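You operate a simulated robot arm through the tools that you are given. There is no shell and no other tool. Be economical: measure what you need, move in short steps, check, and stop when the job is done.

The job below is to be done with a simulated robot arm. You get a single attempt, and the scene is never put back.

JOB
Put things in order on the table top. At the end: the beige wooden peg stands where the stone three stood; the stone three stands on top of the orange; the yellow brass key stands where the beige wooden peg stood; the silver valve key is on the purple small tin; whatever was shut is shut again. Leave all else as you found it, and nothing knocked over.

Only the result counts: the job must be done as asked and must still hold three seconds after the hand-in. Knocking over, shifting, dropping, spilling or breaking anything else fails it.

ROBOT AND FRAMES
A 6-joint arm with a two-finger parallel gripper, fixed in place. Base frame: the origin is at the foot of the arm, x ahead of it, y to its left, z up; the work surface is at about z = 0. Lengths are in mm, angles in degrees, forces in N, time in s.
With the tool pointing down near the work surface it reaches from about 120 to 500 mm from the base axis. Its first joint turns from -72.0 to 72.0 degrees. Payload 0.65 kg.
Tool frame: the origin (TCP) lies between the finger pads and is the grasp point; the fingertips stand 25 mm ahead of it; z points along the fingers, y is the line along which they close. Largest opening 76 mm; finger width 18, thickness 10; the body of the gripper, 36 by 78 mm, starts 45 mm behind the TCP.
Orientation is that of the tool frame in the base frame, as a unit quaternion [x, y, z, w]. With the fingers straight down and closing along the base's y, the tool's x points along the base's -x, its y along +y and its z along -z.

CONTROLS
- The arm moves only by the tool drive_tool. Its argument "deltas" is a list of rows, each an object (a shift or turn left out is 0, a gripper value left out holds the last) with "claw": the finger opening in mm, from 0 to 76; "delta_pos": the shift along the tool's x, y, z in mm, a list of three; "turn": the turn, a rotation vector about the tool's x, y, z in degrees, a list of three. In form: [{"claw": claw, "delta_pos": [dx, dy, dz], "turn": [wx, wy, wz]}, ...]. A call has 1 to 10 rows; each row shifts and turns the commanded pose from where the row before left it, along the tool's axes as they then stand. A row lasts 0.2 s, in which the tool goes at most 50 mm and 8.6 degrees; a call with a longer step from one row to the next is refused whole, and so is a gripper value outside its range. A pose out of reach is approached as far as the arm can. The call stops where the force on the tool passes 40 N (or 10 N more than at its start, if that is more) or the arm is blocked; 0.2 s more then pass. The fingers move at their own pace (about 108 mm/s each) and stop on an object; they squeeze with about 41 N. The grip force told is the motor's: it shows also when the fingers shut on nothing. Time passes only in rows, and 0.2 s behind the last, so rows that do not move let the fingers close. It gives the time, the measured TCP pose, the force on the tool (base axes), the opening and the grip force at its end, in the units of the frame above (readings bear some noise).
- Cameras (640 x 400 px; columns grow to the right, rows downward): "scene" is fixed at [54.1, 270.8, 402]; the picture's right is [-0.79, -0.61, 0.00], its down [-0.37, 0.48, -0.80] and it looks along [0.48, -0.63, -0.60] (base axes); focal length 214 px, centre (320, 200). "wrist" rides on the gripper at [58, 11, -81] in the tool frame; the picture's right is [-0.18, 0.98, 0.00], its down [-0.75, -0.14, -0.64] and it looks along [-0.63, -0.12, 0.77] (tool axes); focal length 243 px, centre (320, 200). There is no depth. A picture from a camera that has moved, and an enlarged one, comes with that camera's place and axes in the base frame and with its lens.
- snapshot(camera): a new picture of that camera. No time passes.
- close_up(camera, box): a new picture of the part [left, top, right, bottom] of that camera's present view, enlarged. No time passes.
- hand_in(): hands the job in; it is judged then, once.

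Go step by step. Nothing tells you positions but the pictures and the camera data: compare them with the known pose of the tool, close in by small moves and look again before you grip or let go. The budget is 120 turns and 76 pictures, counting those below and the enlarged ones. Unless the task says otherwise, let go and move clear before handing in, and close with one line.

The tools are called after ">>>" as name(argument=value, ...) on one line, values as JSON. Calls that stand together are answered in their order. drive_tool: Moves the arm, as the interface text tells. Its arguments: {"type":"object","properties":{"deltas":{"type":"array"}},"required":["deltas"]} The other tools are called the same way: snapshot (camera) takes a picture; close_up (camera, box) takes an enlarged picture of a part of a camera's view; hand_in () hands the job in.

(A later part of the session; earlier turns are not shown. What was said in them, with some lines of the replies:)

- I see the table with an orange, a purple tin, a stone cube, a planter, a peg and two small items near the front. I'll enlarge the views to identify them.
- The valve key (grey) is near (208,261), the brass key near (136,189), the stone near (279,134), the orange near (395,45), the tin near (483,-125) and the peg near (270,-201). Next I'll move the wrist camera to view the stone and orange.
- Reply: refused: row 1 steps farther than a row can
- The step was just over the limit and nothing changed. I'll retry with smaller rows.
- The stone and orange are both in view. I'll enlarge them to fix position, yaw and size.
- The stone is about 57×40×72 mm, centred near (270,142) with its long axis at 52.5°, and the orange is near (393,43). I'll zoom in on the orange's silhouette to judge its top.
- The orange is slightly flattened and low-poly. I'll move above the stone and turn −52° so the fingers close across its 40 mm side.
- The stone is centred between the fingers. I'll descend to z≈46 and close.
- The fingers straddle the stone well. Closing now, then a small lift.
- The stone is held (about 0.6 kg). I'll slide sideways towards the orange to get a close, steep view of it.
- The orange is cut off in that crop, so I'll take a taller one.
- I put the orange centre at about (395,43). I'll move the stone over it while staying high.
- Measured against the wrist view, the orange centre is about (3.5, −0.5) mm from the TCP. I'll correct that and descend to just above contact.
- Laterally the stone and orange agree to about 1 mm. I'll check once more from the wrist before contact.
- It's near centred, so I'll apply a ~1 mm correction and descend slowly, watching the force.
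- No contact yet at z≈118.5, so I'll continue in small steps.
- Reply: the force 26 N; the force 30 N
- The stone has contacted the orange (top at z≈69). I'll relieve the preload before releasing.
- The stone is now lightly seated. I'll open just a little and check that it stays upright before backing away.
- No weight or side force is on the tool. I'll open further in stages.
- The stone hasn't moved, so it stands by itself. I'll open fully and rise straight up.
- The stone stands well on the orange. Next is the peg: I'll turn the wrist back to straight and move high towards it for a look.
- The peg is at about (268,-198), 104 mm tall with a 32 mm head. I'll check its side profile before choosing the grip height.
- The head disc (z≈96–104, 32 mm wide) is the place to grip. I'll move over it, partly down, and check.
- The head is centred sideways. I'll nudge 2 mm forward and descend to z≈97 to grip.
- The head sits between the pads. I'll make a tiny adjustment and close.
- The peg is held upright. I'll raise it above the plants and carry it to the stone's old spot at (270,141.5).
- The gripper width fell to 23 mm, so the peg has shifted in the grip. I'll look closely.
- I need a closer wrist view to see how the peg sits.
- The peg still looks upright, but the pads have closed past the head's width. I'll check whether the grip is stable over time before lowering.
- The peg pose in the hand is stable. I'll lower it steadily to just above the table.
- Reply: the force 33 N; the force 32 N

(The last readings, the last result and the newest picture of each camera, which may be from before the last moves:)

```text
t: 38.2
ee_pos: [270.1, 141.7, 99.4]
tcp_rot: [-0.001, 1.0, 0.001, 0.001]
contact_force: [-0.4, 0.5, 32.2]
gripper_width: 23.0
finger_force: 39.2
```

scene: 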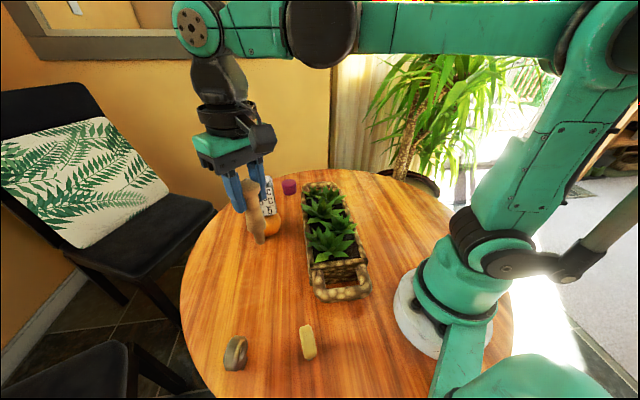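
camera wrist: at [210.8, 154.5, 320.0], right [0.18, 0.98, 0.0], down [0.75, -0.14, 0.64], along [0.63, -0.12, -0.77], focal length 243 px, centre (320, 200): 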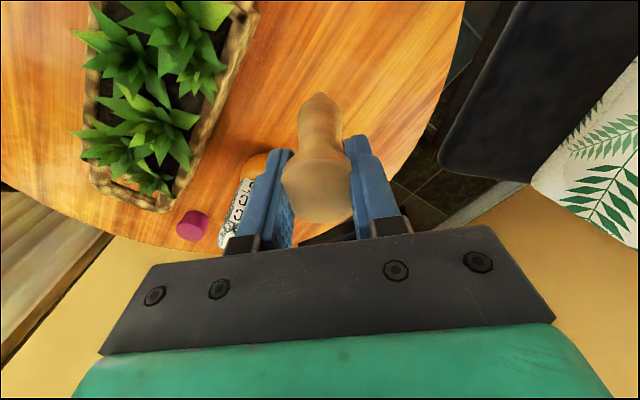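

Contact with the table. I'll relax the preload and look before opening.

>>> drive_tool(deltas=[{"delta_pos": [0, 0, -1.2]}, {"delta_pos": [0, 0, 0]}])

>>> close_up(camera="scene", box=[232, 220, 312, 300])

>>> close_up(camera="wrist", box=[224, 85, 416, 245])

```text
t: 38.8
ee_pos: [271.0, 142.8, 101.4]
tcp_rot: [0.0, 1.0, 0.0, 0.001]
contact_force: [-0.2, 1.2, -0.8]
gripper_width: 23.1
finger_force: 39.4
```

```text
5.00 times, centred on (272, 260) of scene
camera zoom: at [54.1, 270.8, 402.0], right [-0.79, -0.61, 0.0], down [-0.37, 0.48, -0.8], along [0.48, -0.63, -0.6], focal length 1072 px, centre (560, -100)
```

zoom: 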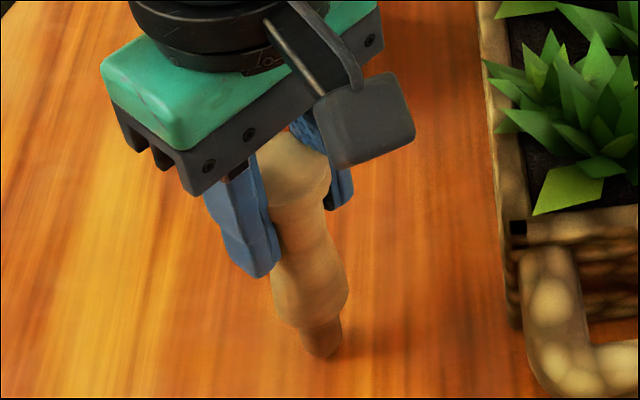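

```text
2.50 times, centred on (320, 165) of wrist
camera zoom: at [211.3, 153.2, 180.0], right [0.18, 0.98, 0.0], down [0.75, -0.14, 0.64], along [0.63, -0.12, -0.77], focal length 606 px, centre (320, 288)
```

zoom: 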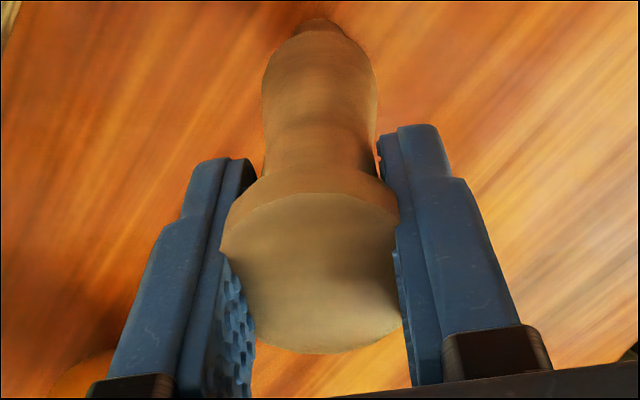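

The peg is near vertical with its foot at the table. I'll seat it lightly, then open in small stages.

>>> drive_tool(deltas=[{"delta_pos": [0, 0, 0.8]}, {"delta_pos": [0, 0, 0]}])

>>> drive_tool(deltas=[{"claw": 27}, {"claw": 30}, {"claw": 33}, {"claw": 36}, {"claw": 36}])

>>> close_up(camera="wrist", box=[224, 85, 416, 245])

```text
t: 39.4
ee_pos: [269.0, 141.6, 99.5]
tcp_rot: [0.001, 1.0, -0.001, 0.0]
contact_force: [-1.2, 0.4, 2.1]
gripper_width: 23.0
finger_force: 38.9
```

```text
t: 40.6
ee_pos: [270.8, 140.7, 99.5]
tcp_rot: [0.001, 1.0, 0.0, 0.001]
contact_force: [0.6, 0.5, -0.7]
gripper_width: 36.1
finger_force: 0.1
```

```text
2.50 times, centred on (320, 165) of wrist
camera zoom: at [211.4, 153.1, 179.2], right [0.18, 0.98, 0.0], down [0.75, -0.14, 0.64], along [0.63, -0.12, -0.77], focal length 606 px, centre (320, 288)
```

zoom: 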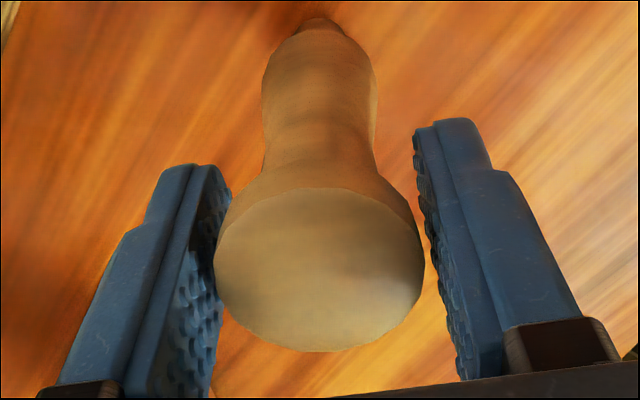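

The peg stands free. I'll open more and rise.

>>> drive_tool(deltas=[{"claw": 50}, {"claw": 60}, {"claw": 60}, {"delta_pos": [0, 0, -20]}, {"delta_pos": [0, 0, -35]}, {"delta_pos": [0, 0, -45]}, {"delta_pos": [0, 0, 0]}])

>>> snapshot(camera="scene")

>>> snapshot(camera="wrist")

```text
t: 42.2
ee_pos: [271.8, 142.3, 200.2]
tcp_rot: [0.0, 1.0, 0.001, 0.002]
contact_force: [-0.2, 0.7, -0.3]
gripper_width: 59.8
finger_force: 0.1
```

```text
32 pictures are left
```

scene: 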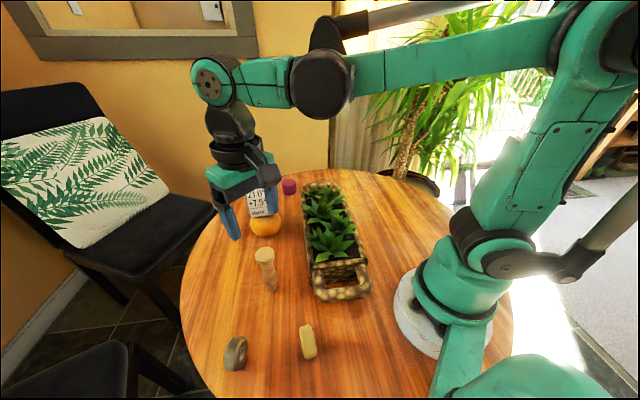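

```text
31 pictures are left
camera wrist: at [212.5, 153.2, 280.8], right [0.18, 0.98, 0.0], down [0.75, -0.14, 0.64], along [0.63, -0.12, -0.77], focal length 243 px, centre (320, 200)
```

wrist: 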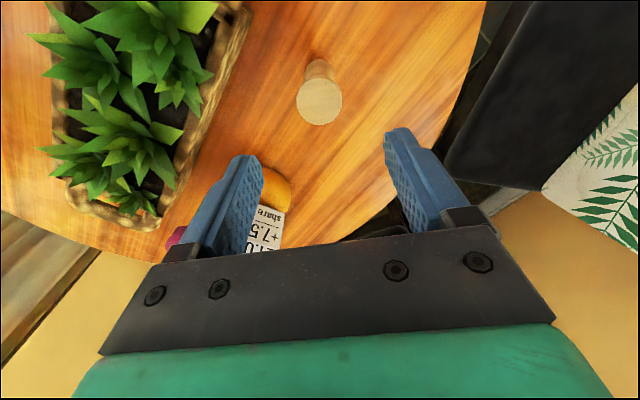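

The peg stands at (269,142). Next is the brass key near (136,189); I'll move to view it.

>>> drive_tool(deltas=[{"delta_pos": [36, 11, 0], "claw": 60}, {"delta_pos": [36, 11, 0]}, {"delta_pos": [36, 11, 0]}, {"delta_pos": [36, 11, 0]}, {"delta_pos": [0, 0, 0]}, {"delta_pos": [0, 0, 0]}])

>>> snapshot(camera="wrist")

```text
t: 43.6
ee_pos: [124.8, 184.5, 196.9]
tcp_rot: [0.0, 1.0, 0.0, 0.002]
contact_force: [-0.5, 0.2, 0.4]
gripper_width: 59.9
finger_force: 0.1
```

```text
30 pictures are left
camera wrist: at [65.3, 196.2, 277.0], right [0.18, 0.98, 0.0], down [0.75, -0.14, 0.64], along [0.63, -0.12, -0.77], focal length 243 px, centre (320, 200)
```

wrist: 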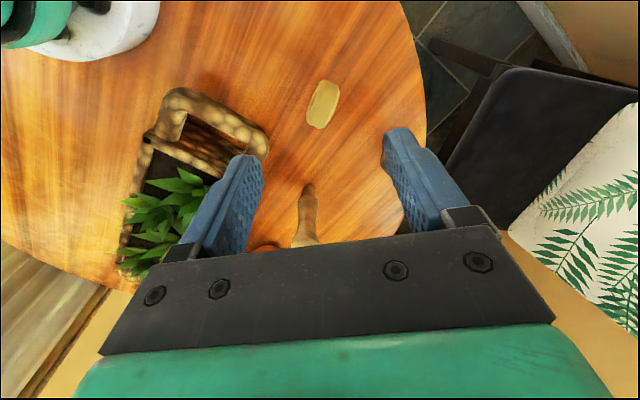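

>>> close_up(camera="wrist", box=[290, 70, 354, 134])

>>> close_up(camera="scene", box=[284, 316, 332, 366])

```text
6.25 times, centred on (322, 102) of wrist
camera zoom: at [65.3, 196.2, 277.0], right [0.18, 0.98, 0.0], down [0.75, -0.14, 0.64], along [0.63, -0.12, -0.77], focal length 1516 px, centre (308, 812)
```

zoom: 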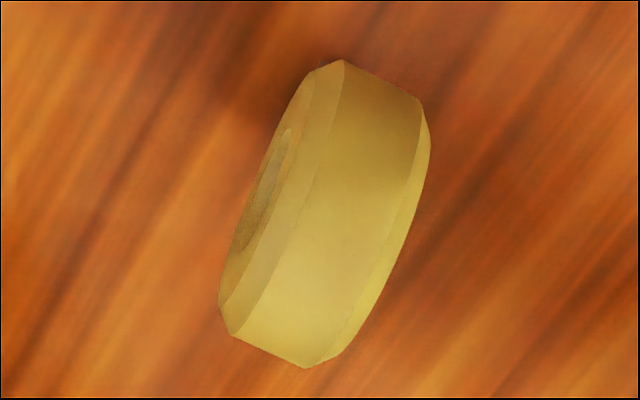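

```text
8.00 times, centred on (308, 341) of scene
camera zoom: at [54.1, 270.8, 402.0], right [-0.79, -0.61, 0.0], down [-0.37, 0.48, -0.8], along [0.48, -0.63, -0.6], focal length 1716 px, centre (416, -928)
```

zoom: 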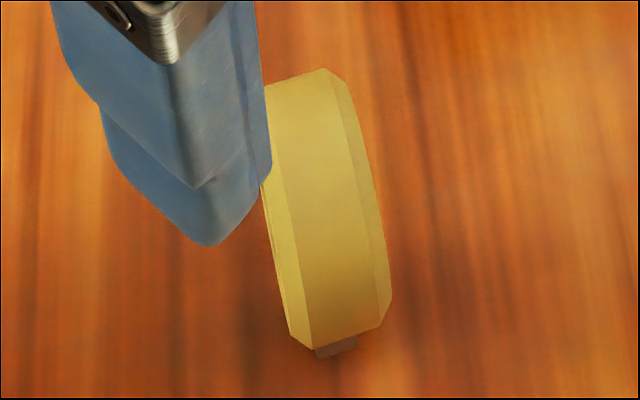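

The brass key is a ring (~16 mm thick, centre near (140.5,184.5), z≈52) on a thin shank, with its plane at about −33°. I'll turn, move over it and descend part way.

>>> drive_tool(deltas=[{"delta_pos": [-15.7, 0, 0], "claw": 50}, {"turn": [0, 0, 8.25]}, {"turn": [0, 0, 8.25]}, {"turn": [0, 0, 8.25]}, {"turn": [0, 0, 8.25]}, {"delta_pos": [0, 0, 40]}, {"delta_pos": [0, 0, 25]}, {"delta_pos": [0, 0, 0]}])

>>> close_up(camera="wrist", box=[220, 50, 420, 200])

```text
t: 45.4
ee_pos: [141.7, 184.7, 134.7]
tcp_rot: [0.285, 0.959, 0.002, 0.0]
contact_force: [0.2, 0.3, 0.0]
gripper_width: 50.0
finger_force: 0.1
```

```text
2.67 times, centred on (320, 125) of wrist
camera zoom: at [97.9, 226.1, 213.5], right [0.69, 0.72, 0.0], down [0.55, -0.53, 0.64], along [0.47, -0.44, -0.77], focal length 647 px, centre (320, 400)
```

zoom: 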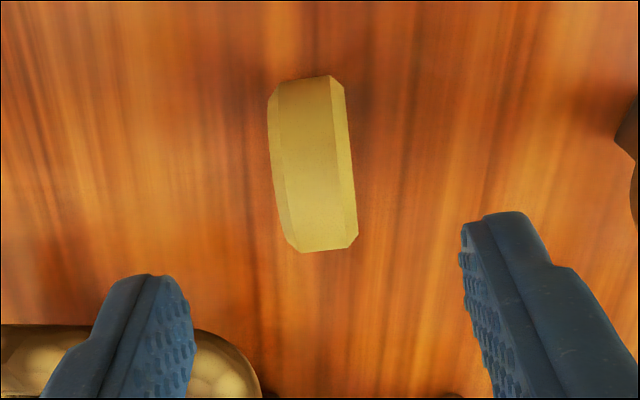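

A further +3.5° turn and −1.8 mm sideways will centre it. Then I'll descend to z≈50 and check.

>>> drive_tool(deltas=[{"delta_pos": [0, -1.8, 0], "turn": [0, 0, 3.5]}, {"delta_pos": [0, 0, 30]}, {"delta_pos": [0, 0, 30]}, {"delta_pos": [0, 0, 24]}, {"delta_pos": [0, 0, 0]}, {"delta_pos": [0, 0, 0]}])

>>> close_up(camera="wrist", box=[200, 80, 440, 230])

```text
t: 46.8
ee_pos: [141.4, 184.7, 50.0]
tcp_rot: [0.313, 0.95, 0.001, 0.0]
contact_force: [-0.3, -0.8, 0.5]
gripper_width: 50.0
finger_force: 0.1
```

```text
2.67 times, centred on (320, 155) of wrist
camera zoom: at [98.8, 228.6, 129.0], right [0.73, 0.68, 0.0], down [0.52, -0.56, 0.64], along [0.44, -0.47, -0.77], focal length 647 px, centre (320, 320)
```

zoom: 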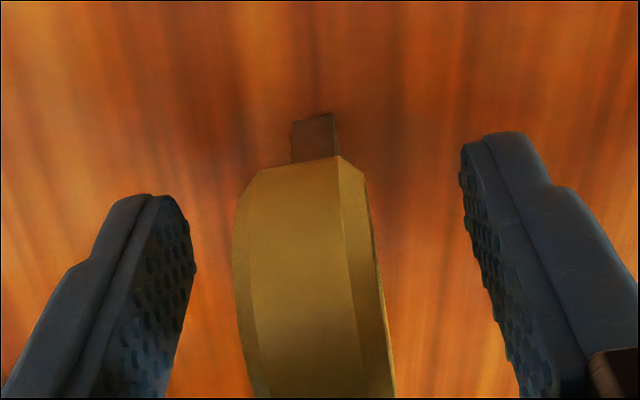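

Shank and ring are visible between the pads. I'll make a 1.5 mm centring nudge and close.

>>> drive_tool(deltas=[{"delta_pos": [0, -1.5, 0]}, {"delta_pos": [0, 0, 0]}, {"claw": 5}, {"claw": 5}, {"claw": 5}, {"claw": 5}])

>>> drive_tool(deltas=[{"delta_pos": [0, 0, -10]}, {"delta_pos": [0, 0, -30]}, {"delta_pos": [0, 0, 0]}, {"delta_pos": [0, 0, 0]}, {"delta_pos": [0, 0, 0]}])

>>> close_up(camera="scene", box=[240, 290, 368, 390])

```text
t: 48.2
ee_pos: [139.4, 183.3, 49.6]
tcp_rot: [0.312, 0.95, 0.0, 0.0]
contact_force: [0.3, -0.3, 4.6]
gripper_width: 17.1
finger_force: 35.7
```

```text
t: 49.4
ee_pos: [140.3, 182.7, 89.0]
tcp_rot: [0.313, 0.95, 0.001, -0.001]
contact_force: [0.2, -0.3, 0.3]
gripper_width: 17.2
finger_force: 35.2
```

```text
4.00 times, centred on (304, 340) of scene
camera zoom: at [54.1, 270.8, 402.0], right [-0.79, -0.61, 0.0], down [-0.37, 0.48, -0.8], along [0.48, -0.63, -0.6], focal length 858 px, centre (384, -360)
```

zoom: 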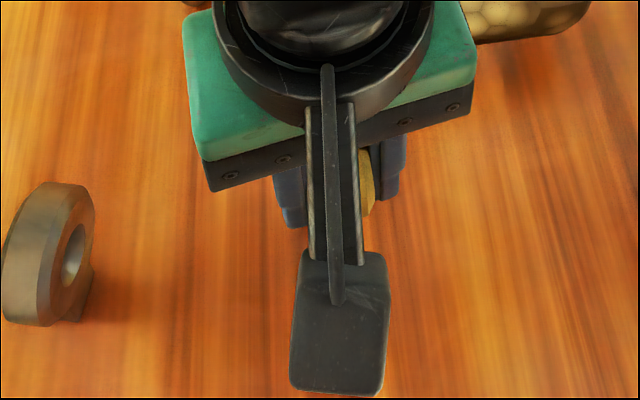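

I'll check from the wrist that the key came up.

>>> close_up(camera="wrist", box=[200, 60, 440, 230])

```text
2.35 times, centred on (320, 145) of wrist
camera zoom: at [99.0, 226.1, 169.4], right [0.73, 0.68, 0.0], down [0.52, -0.56, 0.64], along [0.44, -0.47, -0.77], focal length 571 px, centre (320, 329)
```

zoom: 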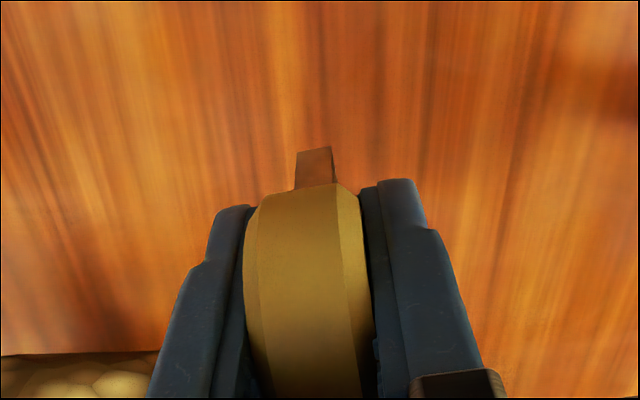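

The key is held upright with its foot about 50 mm below the TCP. I'll raise it and carry it to the peg's old spot at (270,-198).

>>> drive_tool(deltas=[{"delta_pos": [0, 0, -35]}, {"delta_pos": [0, 0, -40]}, {"delta_pos": [0, 0, -40]}, {"delta_pos": [-27.6, -19.1, 0]}, {"delta_pos": [-27.6, -19.1, 0]}, {"delta_pos": [-27.6, -19.1, 0]}, {"delta_pos": [-27.6, -19.1, 0]}, {"delta_pos": [-27.6, -19.1, 0]}, {"delta_pos": [-27.6, -19.1, 0]}])

>>> drive_tool(deltas=[{"delta_pos": [-27.6, -19.1, 0]}, {"delta_pos": [-27.6, -19.1, 0]}, {"delta_pos": [-27.6, -19.1, 0]}, {"delta_pos": [-27.6, -19.1, 0]}, {"delta_pos": [-27.6, -19.1, 0]}, {"delta_pos": [-27.6, -19.1, 0]}, {"delta_pos": [0, 0, 0]}, {"delta_pos": [0, 0, 0]}])

```text
t: 51.4
ee_pos: [204.3, -8.8, 204.0]
tcp_rot: [0.313, 0.95, 0.001, 0.0]
contact_force: [-0.1, 0.9, 0.4]
gripper_width: 17.3
finger_force: 36.1
```

```text
t: 53.2
ee_pos: [270.6, -198.4, 206.0]
tcp_rot: [0.313, 0.95, 0.001, 0.0]
contact_force: [-0.4, 0.2, -0.2]
gripper_width: 17.1
finger_force: 35.1
```

The key is above the target. I'll lower it most of the way and look.

>>> drive_tool(deltas=[{"delta_pos": [0, 0, 40]}, {"delta_pos": [0, 0, 40]}, {"delta_pos": [0, 0, 40]}, {"delta_pos": [0, 0, 26]}, {"delta_pos": [0, 0, 0]}, {"delta_pos": [0, 0, 0]}])

>>> close_up(camera="scene", box=[310, 130, 410, 210])

```text
t: 54.6
ee_pos: [269.3, -197.3, 60.7]
tcp_rot: [0.314, 0.949, 0.001, 0.0]
contact_force: [0.4, 0.1, 0.7]
gripper_width: 17.1
finger_force: 35.6
```

```text
5.00 times, centred on (360, 170) of scene
camera zoom: at [54.1, 270.8, 402.0], right [-0.79, -0.61, 0.0], down [-0.37, 0.48, -0.8], along [0.48, -0.63, -0.6], focal length 1072 px, centre (120, 350)
```

zoom: 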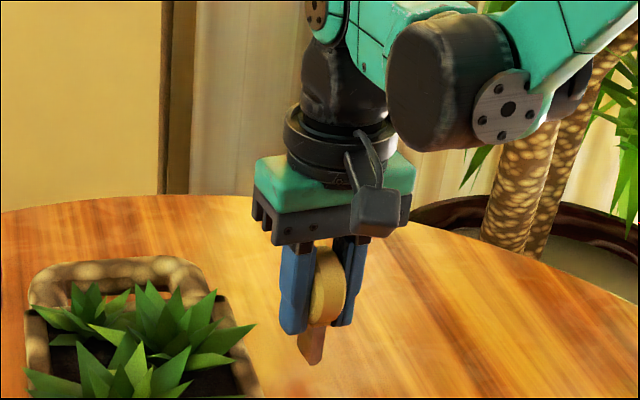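

>>> drive_tool(deltas=[{"delta_pos": [0, 0, 5]}, {"delta_pos": [0, 0, 2]}, {"delta_pos": [0, 0, 0]}])

>>> drive_tool(deltas=[{"delta_pos": [0, 0, 1.5]}, {"delta_pos": [0, 0, 0]}])

>>> drive_tool(deltas=[{"delta_pos": [0, 0, 1.5]}, {"delta_pos": [0, 0, 0]}])

```text
t: 55.4
ee_pos: [271.1, -198.1, 53.9]
tcp_rot: [0.313, 0.95, 0.001, 0.0]
contact_force: [-0.2, 0.2, -0.4]
gripper_width: 17.0
finger_force: 36.1
```

```text
t: 56.0
ee_pos: [269.7, -197.1, 52.0]
tcp_rot: [0.312, 0.95, 0.0, 0.0]
contact_force: [0.5, -0.5, -0.2]
gripper_width: 16.8
finger_force: 35.7
```

```text
t: 56.6
ee_pos: [270.9, -197.5, 49.7]
tcp_rot: [0.314, 0.949, 0.001, 0.001]
contact_force: [-0.1, 0.4, 0.7]
gripper_width: 17.4
finger_force: 35.7
```

>>> drive_tool(deltas=[{"delta_pos": [0, 0, 1]}, {"delta_pos": [0, 0, 0]}])

>>> drive_tool(deltas=[{"delta_pos": [0, 0, 1]}, {"delta_pos": [0, 0, 0]}])

```text
t: 57.2
ee_pos: [269.9, -198.1, 48.1]
tcp_rot: [0.313, 0.95, 0.001, 0.0]
contact_force: [-0.5, 2.0, 24.7]
gripper_width: 17.2
finger_force: 36.0
```

```text
t: 57.8
ee_pos: [270.4, -198.2, 46.8]
tcp_rot: [0.313, 0.95, 0.001, 0.0]
contact_force: [-1.1, -2.0, 24.0]
gripper_width: 17.0
finger_force: 35.7
```

The foot is on the table. I'll ease the preload and open in small stages to 40.

>>> drive_tool(deltas=[{"delta_pos": [0, 0, -0.7]}, {"delta_pos": [0, 0, 0]}, {"claw": 19}, {"claw": 21}, {"claw": 24}, {"claw": 30}, {"claw": 40}, {"claw": 40}])

>>> close_up(camera="wrist", box=[200, 60, 440, 230])

```text
t: 59.6
ee_pos: [269.8, -198.1, 47.9]
tcp_rot: [0.313, 0.95, 0.001, 0.0]
contact_force: [1.0, -0.2, -0.6]
gripper_width: 40.1
finger_force: 0.0
```

```text
2.35 times, centred on (320, 145) of wrist
camera zoom: at [229.0, -153.9, 127.7], right [0.73, 0.68, 0.0], down [0.52, -0.56, 0.64], along [0.44, -0.47, -0.77], focal length 571 px, centre (320, 329)
```

zoom: 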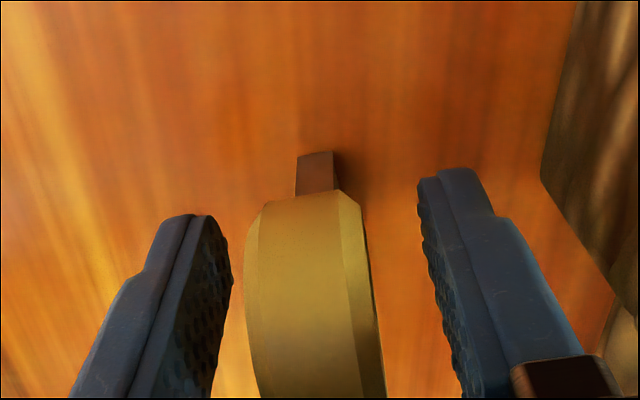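

The brass key stands free. I'll rise and cross high over to the valve key.

>>> drive_tool(deltas=[{"delta_pos": [0, 0, -20]}, {"delta_pos": [0, 0, -40]}, {"delta_pos": [0, 0, -45]}, {"delta_pos": [0, 0, -45]}, {"delta_pos": [27, 26, 0]}, {"delta_pos": [27, 26, 0]}, {"delta_pos": [27, 26, 0]}, {"delta_pos": [27, 26, 0]}, {"delta_pos": [27, 26, 0]}, {"delta_pos": [27, 26, 0]}])

>>> drive_tool(deltas=[{"delta_pos": [27, 26, 0]}, {"delta_pos": [27, 26, 0]}, {"delta_pos": [27, 26, 0]}, {"delta_pos": [27, 26, 0]}, {"delta_pos": [27, 26, 0]}, {"delta_pos": [27, 26, 0]}, {"delta_pos": [0, 0, 0]}, {"delta_pos": [0, 0, 0]}])

>>> snapshot(camera="wrist")

>>> snapshot(camera="scene")

```text
t: 61.8
ee_pos: [233.4, 21.4, 197.3]
tcp_rot: [0.313, 0.95, 0.001, 0.0]
contact_force: [0.1, 0.2, -0.2]
gripper_width: 40.0
finger_force: 0.0
```

```text
t: 63.6
ee_pos: [195.1, 246.2, 195.8]
tcp_rot: [0.313, 0.95, 0.001, 0.0]
contact_force: [0.6, 0.2, -0.3]
gripper_width: 39.8
finger_force: 0.1
```

```text
21 pictures are left
camera wrist: at [153.4, 289.7, 275.6], right [0.73, 0.68, 0.0], down [0.52, -0.56, 0.64], along [0.44, -0.47, -0.77], focal length 243 px, centre (320, 200)
```

wrist: 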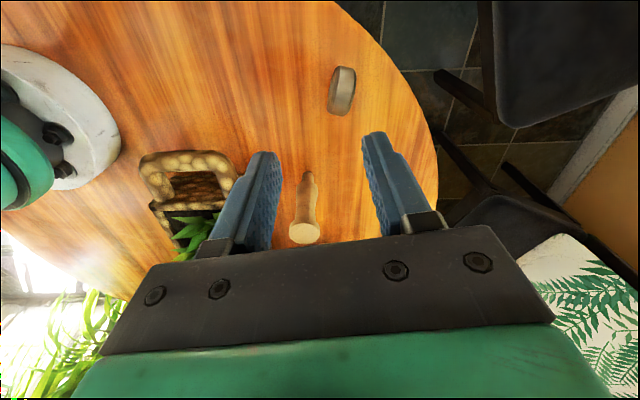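

```text
20 pictures are left
```

scene: 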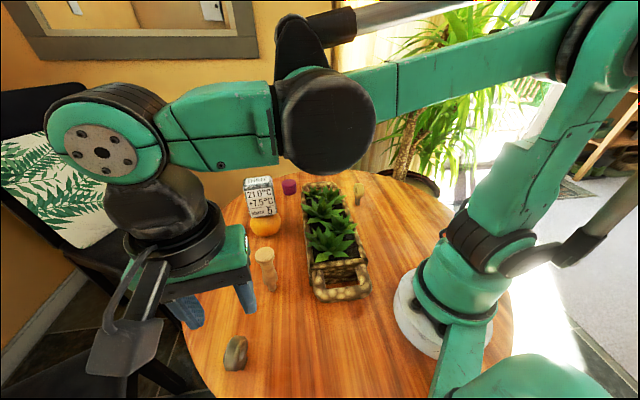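

Everything is still standing. I'll zoom on the valve key for its pose.

>>> close_up(camera="wrist", box=[310, 55, 374, 127])

>>> close_up(camera="scene", box=[205, 325, 265, 380])

```text
5.56 times, centred on (342, 91) of wrist
camera zoom: at [153.4, 289.7, 275.6], right [0.73, 0.68, 0.0], down [0.52, -0.56, 0.64], along [0.44, -0.47, -0.77], focal length 1348 px, centre (198, 806)
```

zoom: 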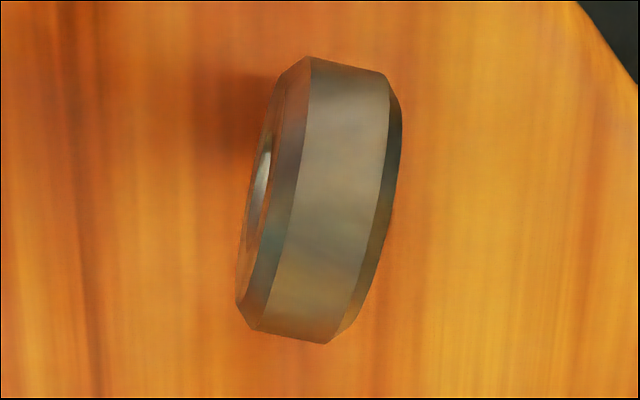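

```text
7.27 times, centred on (235, 352) of scene
camera zoom: at [54.1, 270.8, 402.0], right [-0.79, -0.61, 0.0], down [-0.37, 0.48, -0.8], along [0.48, -0.63, -0.6], focal length 1560 px, centre (938, -909)
```

zoom: 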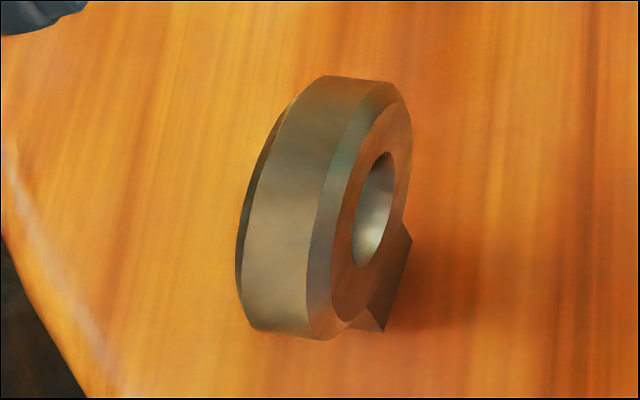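

The valve key's ring centre is near (214,255), z≈45, with its plane at about −57°. I'll turn +20°, move over it and descend part way.

>>> drive_tool(deltas=[{"turn": [0, 0, 6.7], "claw": 50}, {"turn": [0, 0, 6.7]}, {"turn": [0, 0, 6.6]}, {"delta_pos": [-3, 20.4, 0]}, {"delta_pos": [0, 0, 35]}, {"delta_pos": [0, 0, 30]}, {"delta_pos": [0, 0, 0]}, {"delta_pos": [0, 0, 0]}])

>>> close_up(camera="wrist", box=[220, 50, 420, 200])

```text
t: 65.4
ee_pos: [214.7, 253.0, 132.5]
tcp_rot: [0.473, 0.881, 0.001, 0.0]
contact_force: [-0.2, -0.4, 0.1]
gripper_width: 49.9
finger_force: 0.1
```

```text
2.67 times, centred on (320, 125) of wrist
camera zoom: at [190.5, 307.8, 212.4], right [0.92, 0.39, 0.0], down [0.3, -0.71, 0.64], along [0.25, -0.59, -0.77], focal length 647 px, centre (320, 400)
```

zoom: 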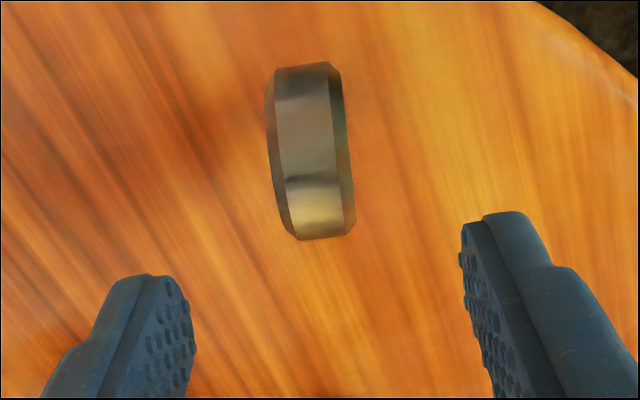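

A further +5° turn and −3 mm sideways is needed. Then I'll descend to z≈46.

>>> drive_tool(deltas=[{"delta_pos": [0.8, -3, 0], "turn": [0, 0, 5]}, {"delta_pos": [0, 0, 30]}, {"delta_pos": [0, 0, 30]}, {"delta_pos": [0, 0, 26.5]}, {"delta_pos": [0, 0, 0]}, {"delta_pos": [0, 0, 0]}])

>>> close_up(camera="wrist", box=[200, 60, 440, 230])

```text
t: 66.8
ee_pos: [211.6, 255.0, 47.0]
tcp_rot: [0.512, 0.859, 0.001, 0.0]
contact_force: [0.2, -0.8, 1.0]
gripper_width: 50.0
finger_force: 0.0
```

```text
2.35 times, centred on (320, 145) of wrist
camera zoom: at [193.2, 311.2, 126.3], right [0.95, 0.31, 0.0], down [0.23, -0.73, 0.64], along [0.2, -0.61, -0.77], focal length 571 px, centre (320, 329)
```

zoom: 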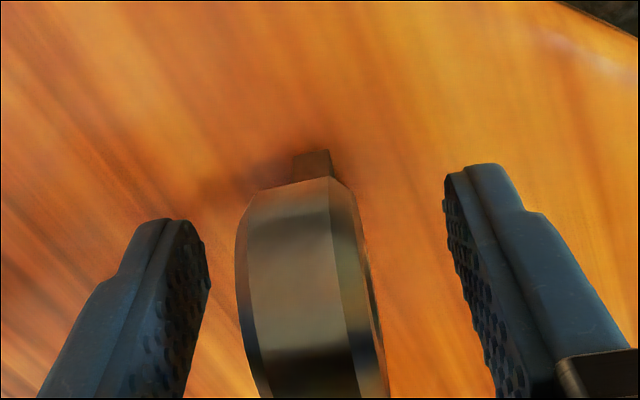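

The ring lies between the pads. I'll nudge, close and lift.

>>> drive_tool(deltas=[{"delta_pos": [0, -1.7, 0]}, {"delta_pos": [0, 0, 0]}, {"claw": 5}, {"claw": 5}, {"claw": 5}, {"claw": 5}])

>>> drive_tool(deltas=[{"delta_pos": [0, 0, -10]}, {"delta_pos": [0, 0, -40]}, {"delta_pos": [0, 0, -40]}, {"delta_pos": [0, 0, 0]}, {"delta_pos": [0, 0, 0]}])

>>> close_up(camera="wrist", box=[200, 60, 440, 230])

```text
t: 68.2
ee_pos: [211.0, 253.3, 46.4]
tcp_rot: [0.511, 0.86, 0.001, 0.001]
contact_force: [-0.1, 0.2, -0.3]
gripper_width: 17.2
finger_force: 36.2
```

```text
t: 69.4
ee_pos: [208.9, 254.0, 139.2]
tcp_rot: [0.511, 0.86, 0.001, 0.001]
contact_force: [0.4, 0.0, -1.0]
gripper_width: 16.9
finger_force: 35.2
```

```text
2.35 times, centred on (320, 145) of wrist
camera zoom: at [188.6, 310.9, 217.8], right [0.95, 0.31, 0.0], down [0.23, -0.73, 0.64], along [0.2, -0.61, -0.77], focal length 571 px, centre (320, 329)
```

zoom: 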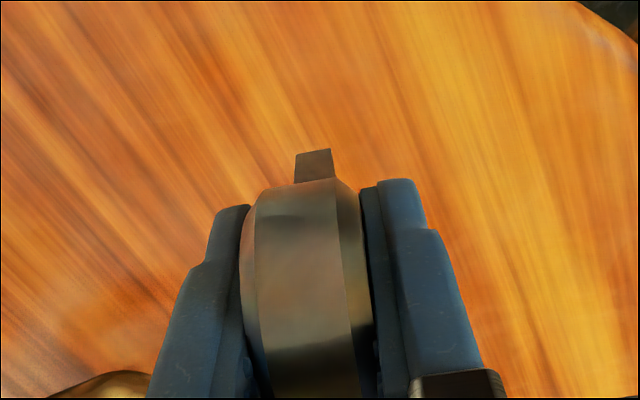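

The valve key is held upright, with its foot about 46.5 mm below the TCP. I'll raise it high, unwind the wrist and travel towards the tin.

>>> drive_tool(deltas=[{"delta_pos": [0, 0, -50]}, {"delta_pos": [0, 0, -50]}, {"turn": [0, 0, -7.7]}, {"turn": [0, 0, -7.7]}, {"turn": [0, 0, -7.7]}, {"turn": [0, 0, -7.7]}, {"turn": [0, 0, -7.7]}, {"turn": [0, 0, -7.7]}, {"turn": [0, 0, -7.7]}, {"turn": [0, 0, -7.6]}])

>>> drive_tool(deltas=[{"delta_pos": [-19.1, -35.4, 0]}, {"delta_pos": [-19.1, -35.4, 0]}, {"delta_pos": [-19.1, -35.4, 0]}, {"delta_pos": [-19.1, -35.4, 0]}, {"delta_pos": [-19.1, -35.4, 0]}, {"delta_pos": [-19.1, -35.4, 0]}, {"delta_pos": [-19.1, -35.4, 0]}, {"delta_pos": [-19.1, -35.4, 0]}, {"delta_pos": [-19.1, -35.4, 0]}, {"delta_pos": [-19.1, -35.4, 0]}])

>>> drive_tool(deltas=[{"delta_pos": [0, 0, 0]}, {"delta_pos": [0, 0, 0]}])

>>> snapshot(camera="wrist")

```text
t: 71.6
ee_pos: [208.6, 252.5, 237.4]
tcp_rot: [-0.002, 1.0, 0.0, 0.001]
contact_force: [-0.7, 0.0, -0.8]
gripper_width: 17.0
finger_force: 35.0
```

```text
t: 73.8
ee_pos: [400.0, -101.8, 238.1]
tcp_rot: [0.0, 1.0, 0.0, 0.001]
contact_force: [0.0, 0.0, -0.4]
gripper_width: 17.0
finger_force: 35.9
```

```text
t: 74.4
ee_pos: [399.6, -100.5, 237.7]
tcp_rot: [0.0, 1.0, 0.0, 0.0]
contact_force: [-0.1, 0.1, -1.3]
gripper_width: 17.2
finger_force: 35.7
```

```text
14 pictures are left
camera wrist: at [341.5, -89.5, 317.4], right [0.18, 0.98, 0.0], down [0.75, -0.14, 0.64], along [0.63, -0.12, -0.77], focal length 243 px, centre (320, 200)
```

wrist: 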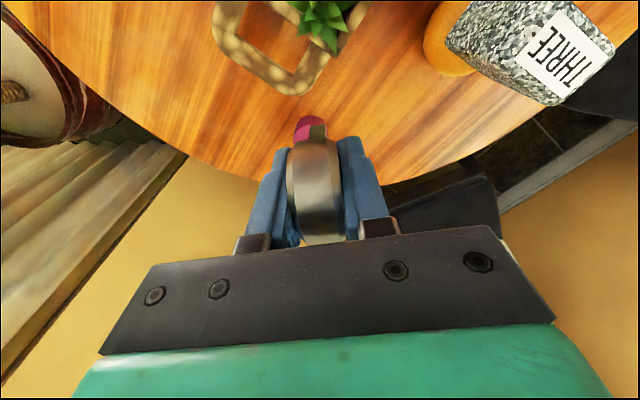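

The key hides the tin. I'll shift 45 mm right to see the tin clear of the gripper.

>>> drive_tool(deltas=[{"delta_pos": [0, -45, 0]}, {"delta_pos": [0, 0, 0]}, {"delta_pos": [0, 0, 0]}])

>>> close_up(camera="wrist", box=[300, 80, 428, 180])

>>> close_up(camera="scene", box=[265, 165, 313, 205])

```text
t: 75.2
ee_pos: [401.0, -145.6, 236.9]
tcp_rot: [0.0, 1.0, 0.0, 0.002]
contact_force: [-0.6, 0.0, -0.2]
gripper_width: 17.1
finger_force: 35.7
```

```text
4.00 times, centred on (364, 130) of wrist
camera zoom: at [342.2, -133.8, 316.2], right [0.18, 0.98, 0.0], down [0.75, -0.14, 0.64], along [0.63, -0.12, -0.77], focal length 970 px, centre (144, 480)
```

zoom: 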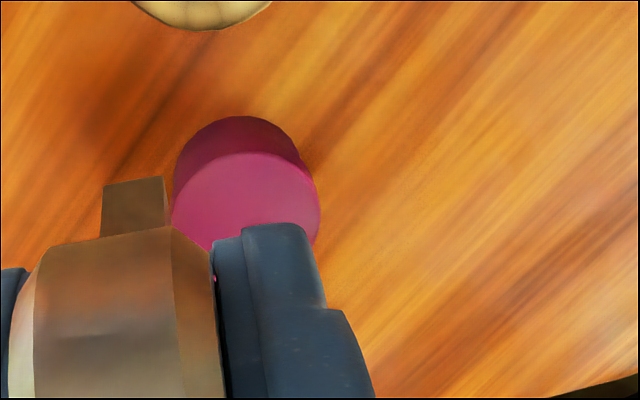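

```text
10.00 times, centred on (289, 185) of scene
camera zoom: at [54.1, 270.8, 402.0], right [-0.79, -0.61, 0.0], down [-0.37, 0.48, -0.8], along [0.48, -0.63, -0.6], focal length 2145 px, centre (630, 350)
```

zoom: 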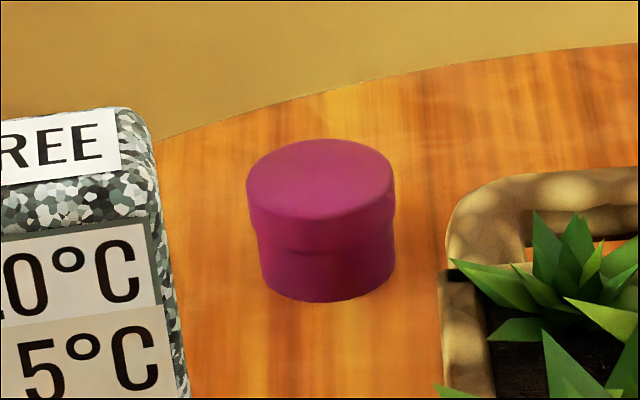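

The tin is at about (478,-127), roughly 32 mm tall and 46 mm across. I'll move over it at mid height, clear of the planter handle.

>>> drive_tool(deltas=[{"delta_pos": [-26, 6.2, 15]}, {"delta_pos": [-26, 6.2, 20]}, {"delta_pos": [-25, 6.2, 25]}, {"delta_pos": [0, 0, 30]}, {"delta_pos": [0, 0, 0]}, {"delta_pos": [0, 0, 0]}, {"delta_pos": [0, 0, 0]}])

>>> snapshot(camera="wrist")

>>> close_up(camera="scene", box=[249, 140, 329, 205])

```text
t: 76.8
ee_pos: [461.3, -124.7, 139.6]
tcp_rot: [0.0, 1.0, 0.001, 0.001]
contact_force: [0.4, -0.2, -0.7]
gripper_width: 17.2
finger_force: 35.8
out of reach, approached as far as the arm can: row 2, 3
```

```text
11 pictures are left
camera wrist: at [401.8, -112.7, 220.0], right [0.18, 0.98, 0.0], down [0.75, -0.14, 0.64], along [0.63, -0.12, -0.77], focal length 243 px, centre (320, 200)
```

wrist: 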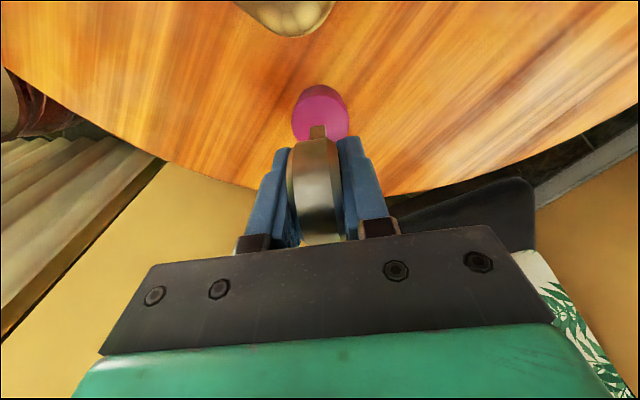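

```text
6.15 times, centred on (289, 172) of scene
camera zoom: at [54.1, 270.8, 402.0], right [-0.79, -0.61, 0.0], down [-0.37, 0.48, -0.8], along [0.48, -0.63, -0.6], focal length 1320 px, centre (511, 369)
```

zoom: 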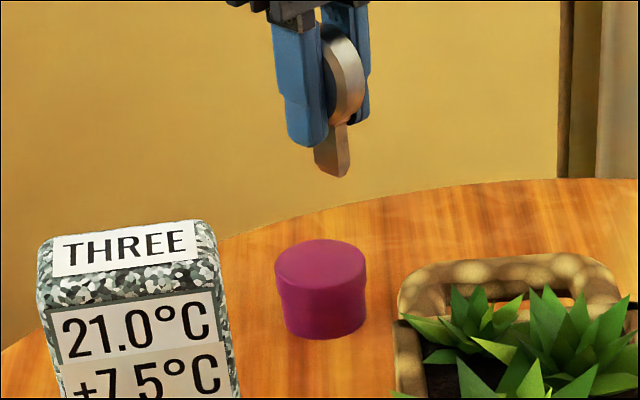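

The arm was short of reach at that height. I'll lower 20 mm to see whether it then reaches the commanded x.

>>> drive_tool(deltas=[{"delta_pos": [0, 0, 10]}, {"delta_pos": [0, 0, 10]}, {"delta_pos": [0, 0, 0]}, {"delta_pos": [0, 0, 0]}])

```text
t: 77.8
ee_pos: [461.0, -124.3, 120.5]
tcp_rot: [0.0, 1.0, 0.0, 0.001]
contact_force: [-0.4, -0.5, -1.1]
gripper_width: 17.3
finger_force: 35.6
```

The command was truncated to x≈461. Now I'll step forward 14 mm at this lower height.

>>> drive_tool(deltas=[{"delta_pos": [-7, -1.3, 0]}, {"delta_pos": [-7, -1.2, 5]}, {"delta_pos": [0, 0, 10]}, {"delta_pos": [0, 0, 0]}, {"delta_pos": [0, 0, 0]}])

>>> close_up(camera="wrist", box=[250, 75, 378, 165])

>>> close_up(camera="scene", box=[257, 150, 321, 205])

```text
t: 79.0
ee_pos: [476.1, -124.5, 105.8]
tcp_rot: [0.0, 1.0, 0.0, 0.001]
contact_force: [-0.5, 0.6, -0.7]
gripper_width: 16.7
finger_force: 36.4
```

```text
4.44 times, centred on (314, 120) of wrist
camera zoom: at [416.2, -114.6, 185.4], right [0.18, 0.98, 0.0], down [0.75, -0.14, 0.64], along [0.63, -0.12, -0.77], focal length 1078 px, centre (347, 556)
```

zoom: 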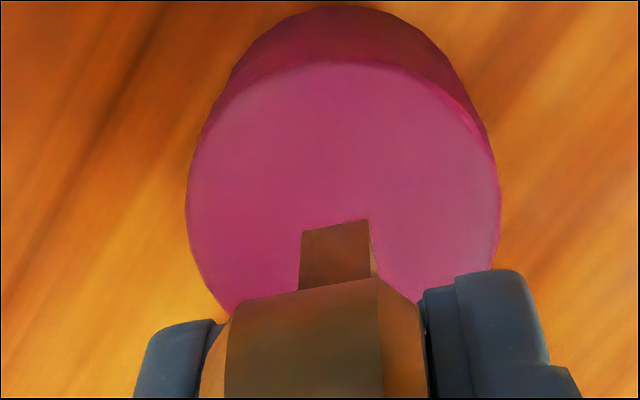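

```text
7.27 times, centred on (289, 178) of scene
camera zoom: at [54.1, 270.8, 402.0], right [-0.79, -0.61, 0.0], down [-0.37, 0.48, -0.8], along [0.48, -0.63, -0.6], focal length 1560 px, centre (546, 364)
```

zoom: 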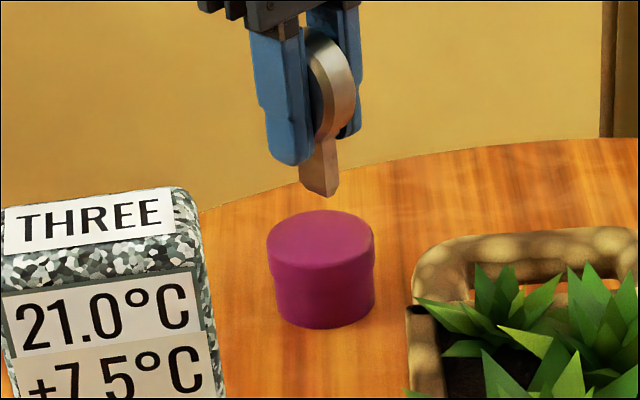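

The tin centre is about (477,-127), and the key's foot is 3 mm short of it in x. I'll nudge forward and lower in small steps.

>>> drive_tool(deltas=[{"delta_pos": [-2.5, -0.3, 10]}, {"delta_pos": [0, 0, 8]}, {"delta_pos": [0, 0, 3]}, {"delta_pos": [0, 0, 0]}, {"delta_pos": [0, 0, 0]}])

>>> drive_tool(deltas=[{"delta_pos": [0, 0, 1.5]}, {"delta_pos": [0, 0, 0]}])

>>> drive_tool(deltas=[{"delta_pos": [0, 0, 1.5]}, {"delta_pos": [0, 0, 0]}])

```text
t: 80.2
ee_pos: [479.0, -125.2, 85.5]
tcp_rot: [0.0, 1.0, 0.001, 0.001]
contact_force: [0.4, -0.4, -0.1]
gripper_width: 16.9
finger_force: 35.4
```

```text
t: 80.8
ee_pos: [477.2, -124.5, 83.9]
tcp_rot: [0.0, 1.0, 0.0, 0.0]
contact_force: [0.0, 0.0, -1.2]
gripper_width: 16.9
finger_force: 35.9
```

```text
t: 81.4
ee_pos: [476.5, -124.9, 81.8]
tcp_rot: [0.0, 1.0, 0.0, 0.001]
contact_force: [-0.9, 0.2, 0.2]
gripper_width: 17.3
finger_force: 35.8
```

>>> drive_tool(deltas=[{"delta_pos": [0, -0.7, 1]}, {"delta_pos": [0, 0, 0]}])

>>> drive_tool(deltas=[{"delta_pos": [0, 0, 1]}, {"delta_pos": [0, 0, 0]}])

>>> drive_tool(deltas=[{"delta_pos": [0, 0, 1]}, {"delta_pos": [0, 0, 0]}])

```text
t: 82.0
ee_pos: [477.7, -125.6, 82.4]
tcp_rot: [-0.001, 1.0, 0.001, 0.001]
contact_force: [-0.3, 4.1, 23.3]
gripper_width: 17.1
finger_force: 35.5
```

```text
t: 82.6
ee_pos: [477.7, -126.5, 80.4]
tcp_rot: [0.0, 1.0, 0.0, 0.001]
contact_force: [-0.1, 4.6, 24.6]
gripper_width: 17.0
finger_force: 35.9
```

```text
t: 83.2
ee_pos: [476.1, -126.5, 78.1]
tcp_rot: [-0.001, 1.0, 0.0, 0.001]
contact_force: [0.0, 3.1, 23.6]
gripper_width: 17.1
finger_force: 35.9
```

The foot is in contact with the tin (top at z≈34). I'll ease the preload and look before releasing.

>>> drive_tool(deltas=[{"delta_pos": [0, 0, -0.7]}, {"delta_pos": [0, 0, 0]}])

>>> close_up(camera="scene", box=[257, 150, 321, 205])

>>> close_up(camera="wrist", box=[240, 75, 400, 195])

```text
t: 83.8
ee_pos: [477.5, -126.4, 79.2]
tcp_rot: [0.0, 1.0, 0.0, 0.001]
contact_force: [0.0, 2.3, 6.7]
gripper_width: 17.1
finger_force: 35.4
```

```text
7.27 times, centred on (289, 178) of scene
camera zoom: at [54.1, 270.8, 402.0], right [-0.79, -0.61, 0.0], down [-0.37, 0.48, -0.8], along [0.48, -0.63, -0.6], focal length 1560 px, centre (546, 364)
```

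zoom: 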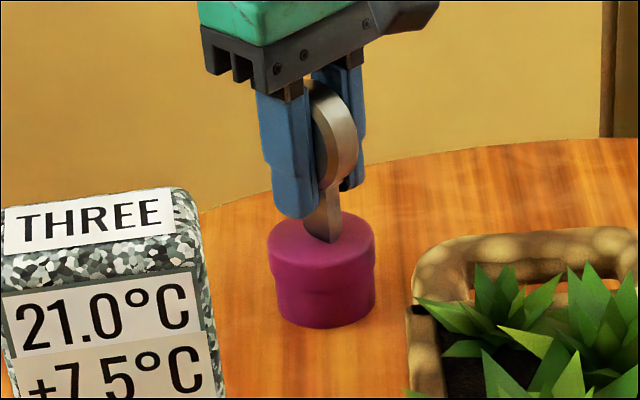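

```text
3.33 times, centred on (320, 135) of wrist
camera zoom: at [418.1, -115.7, 158.7], right [0.18, 0.98, 0.0], down [0.75, -0.14, 0.64], along [0.63, -0.12, -0.77], focal length 809 px, centre (320, 417)
```

zoom: 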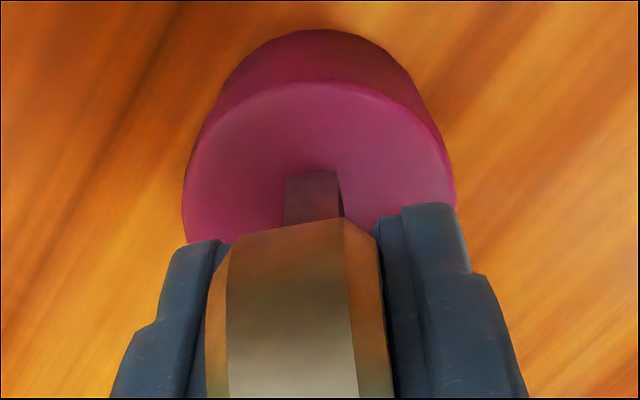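

The foot is well within the lid. I'll ease slightly more and open in small stages.

>>> drive_tool(deltas=[{"delta_pos": [0, 0.2, -0.3]}, {"delta_pos": [0, 0, 0]}, {"claw": 18.5}, {"claw": 20}, {"claw": 22}, {"claw": 26}, {"claw": 32}, {"claw": 40}, {"claw": 44}, {"claw": 44}])

>>> close_up(camera="scene", box=[257, 150, 321, 205])

```text
t: 86.0
ee_pos: [477.1, -126.9, 79.5]
tcp_rot: [-0.001, 1.0, 0.0, 0.001]
contact_force: [-0.5, -0.4, 0.7]
gripper_width: 43.8
finger_force: 0.1
```

```text
7.27 times, centred on (289, 178) of scene
camera zoom: at [54.1, 270.8, 402.0], right [-0.79, -0.61, 0.0], down [-0.37, 0.48, -0.8], along [0.48, -0.63, -0.6], focal length 1560 px, centre (546, 364)
```

zoom: 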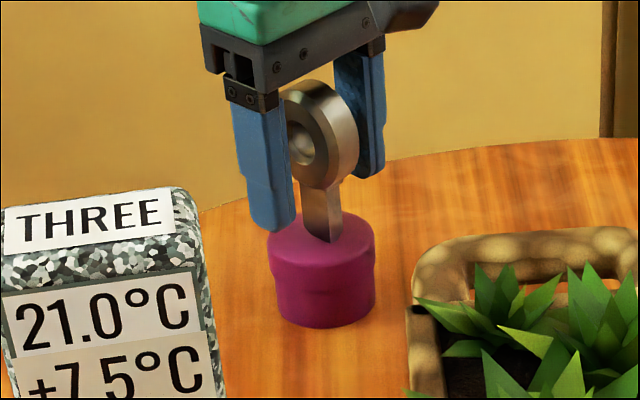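

The key stands by itself on the tin. I'll rise and ease backwards along the ring plane, keeping within reach.

>>> drive_tool(deltas=[{"delta_pos": [0, 0, -12]}, {"delta_pos": [0, 0, -12]}, {"delta_pos": [8, 0, -12]}, {"delta_pos": [8, 0, -14]}, {"delta_pos": [10, 0, -16]}, {"delta_pos": [12, 0, -25]}, {"delta_pos": [20, 0, -30]}, {"delta_pos": [30, 0, -30]}, {"delta_pos": [0, 0, 0]}])

>>> snapshot(camera="scene")

>>> snapshot(camera="wrist")

```text
t: 88.0
ee_pos: [390.7, -127.8, 230.9]
tcp_rot: [0.0, 1.0, 0.001, 0.001]
contact_force: [0.1, 0.4, -0.1]
gripper_width: 44.1
finger_force: 0.0
```

```text
4 pictures are left
```

scene: 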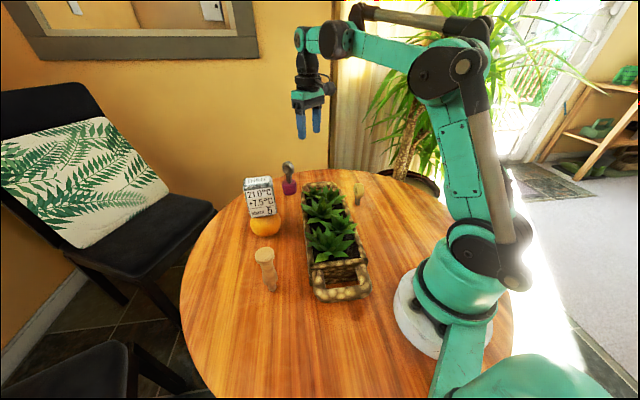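

```text
3 pictures are left
camera wrist: at [330.7, -116.9, 310.4], right [0.18, 0.98, 0.0], down [0.75, -0.14, 0.64], along [0.63, -0.12, -0.77], focal length 243 px, centre (320, 200)
```

wrist: 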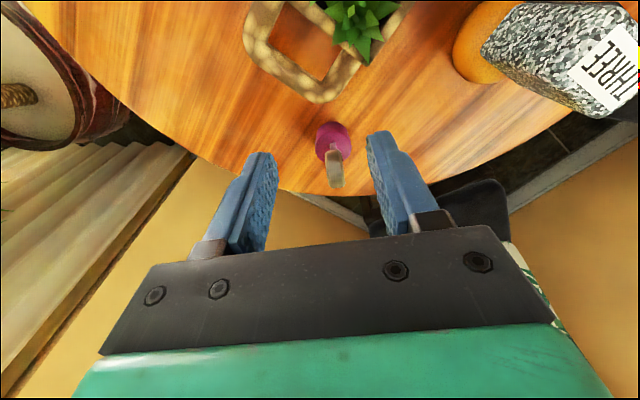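

The stone is on the orange, the peg is on the stone's spot, the brass key is on the peg's spot and the valve key is on the closed tin. The arm is clear, so I'm handing in.

>>> hand_in()

```text
The job is handed in.
```

The job is handed in with all four moves made. In the last pictures everything was standing and the tin was never opened.
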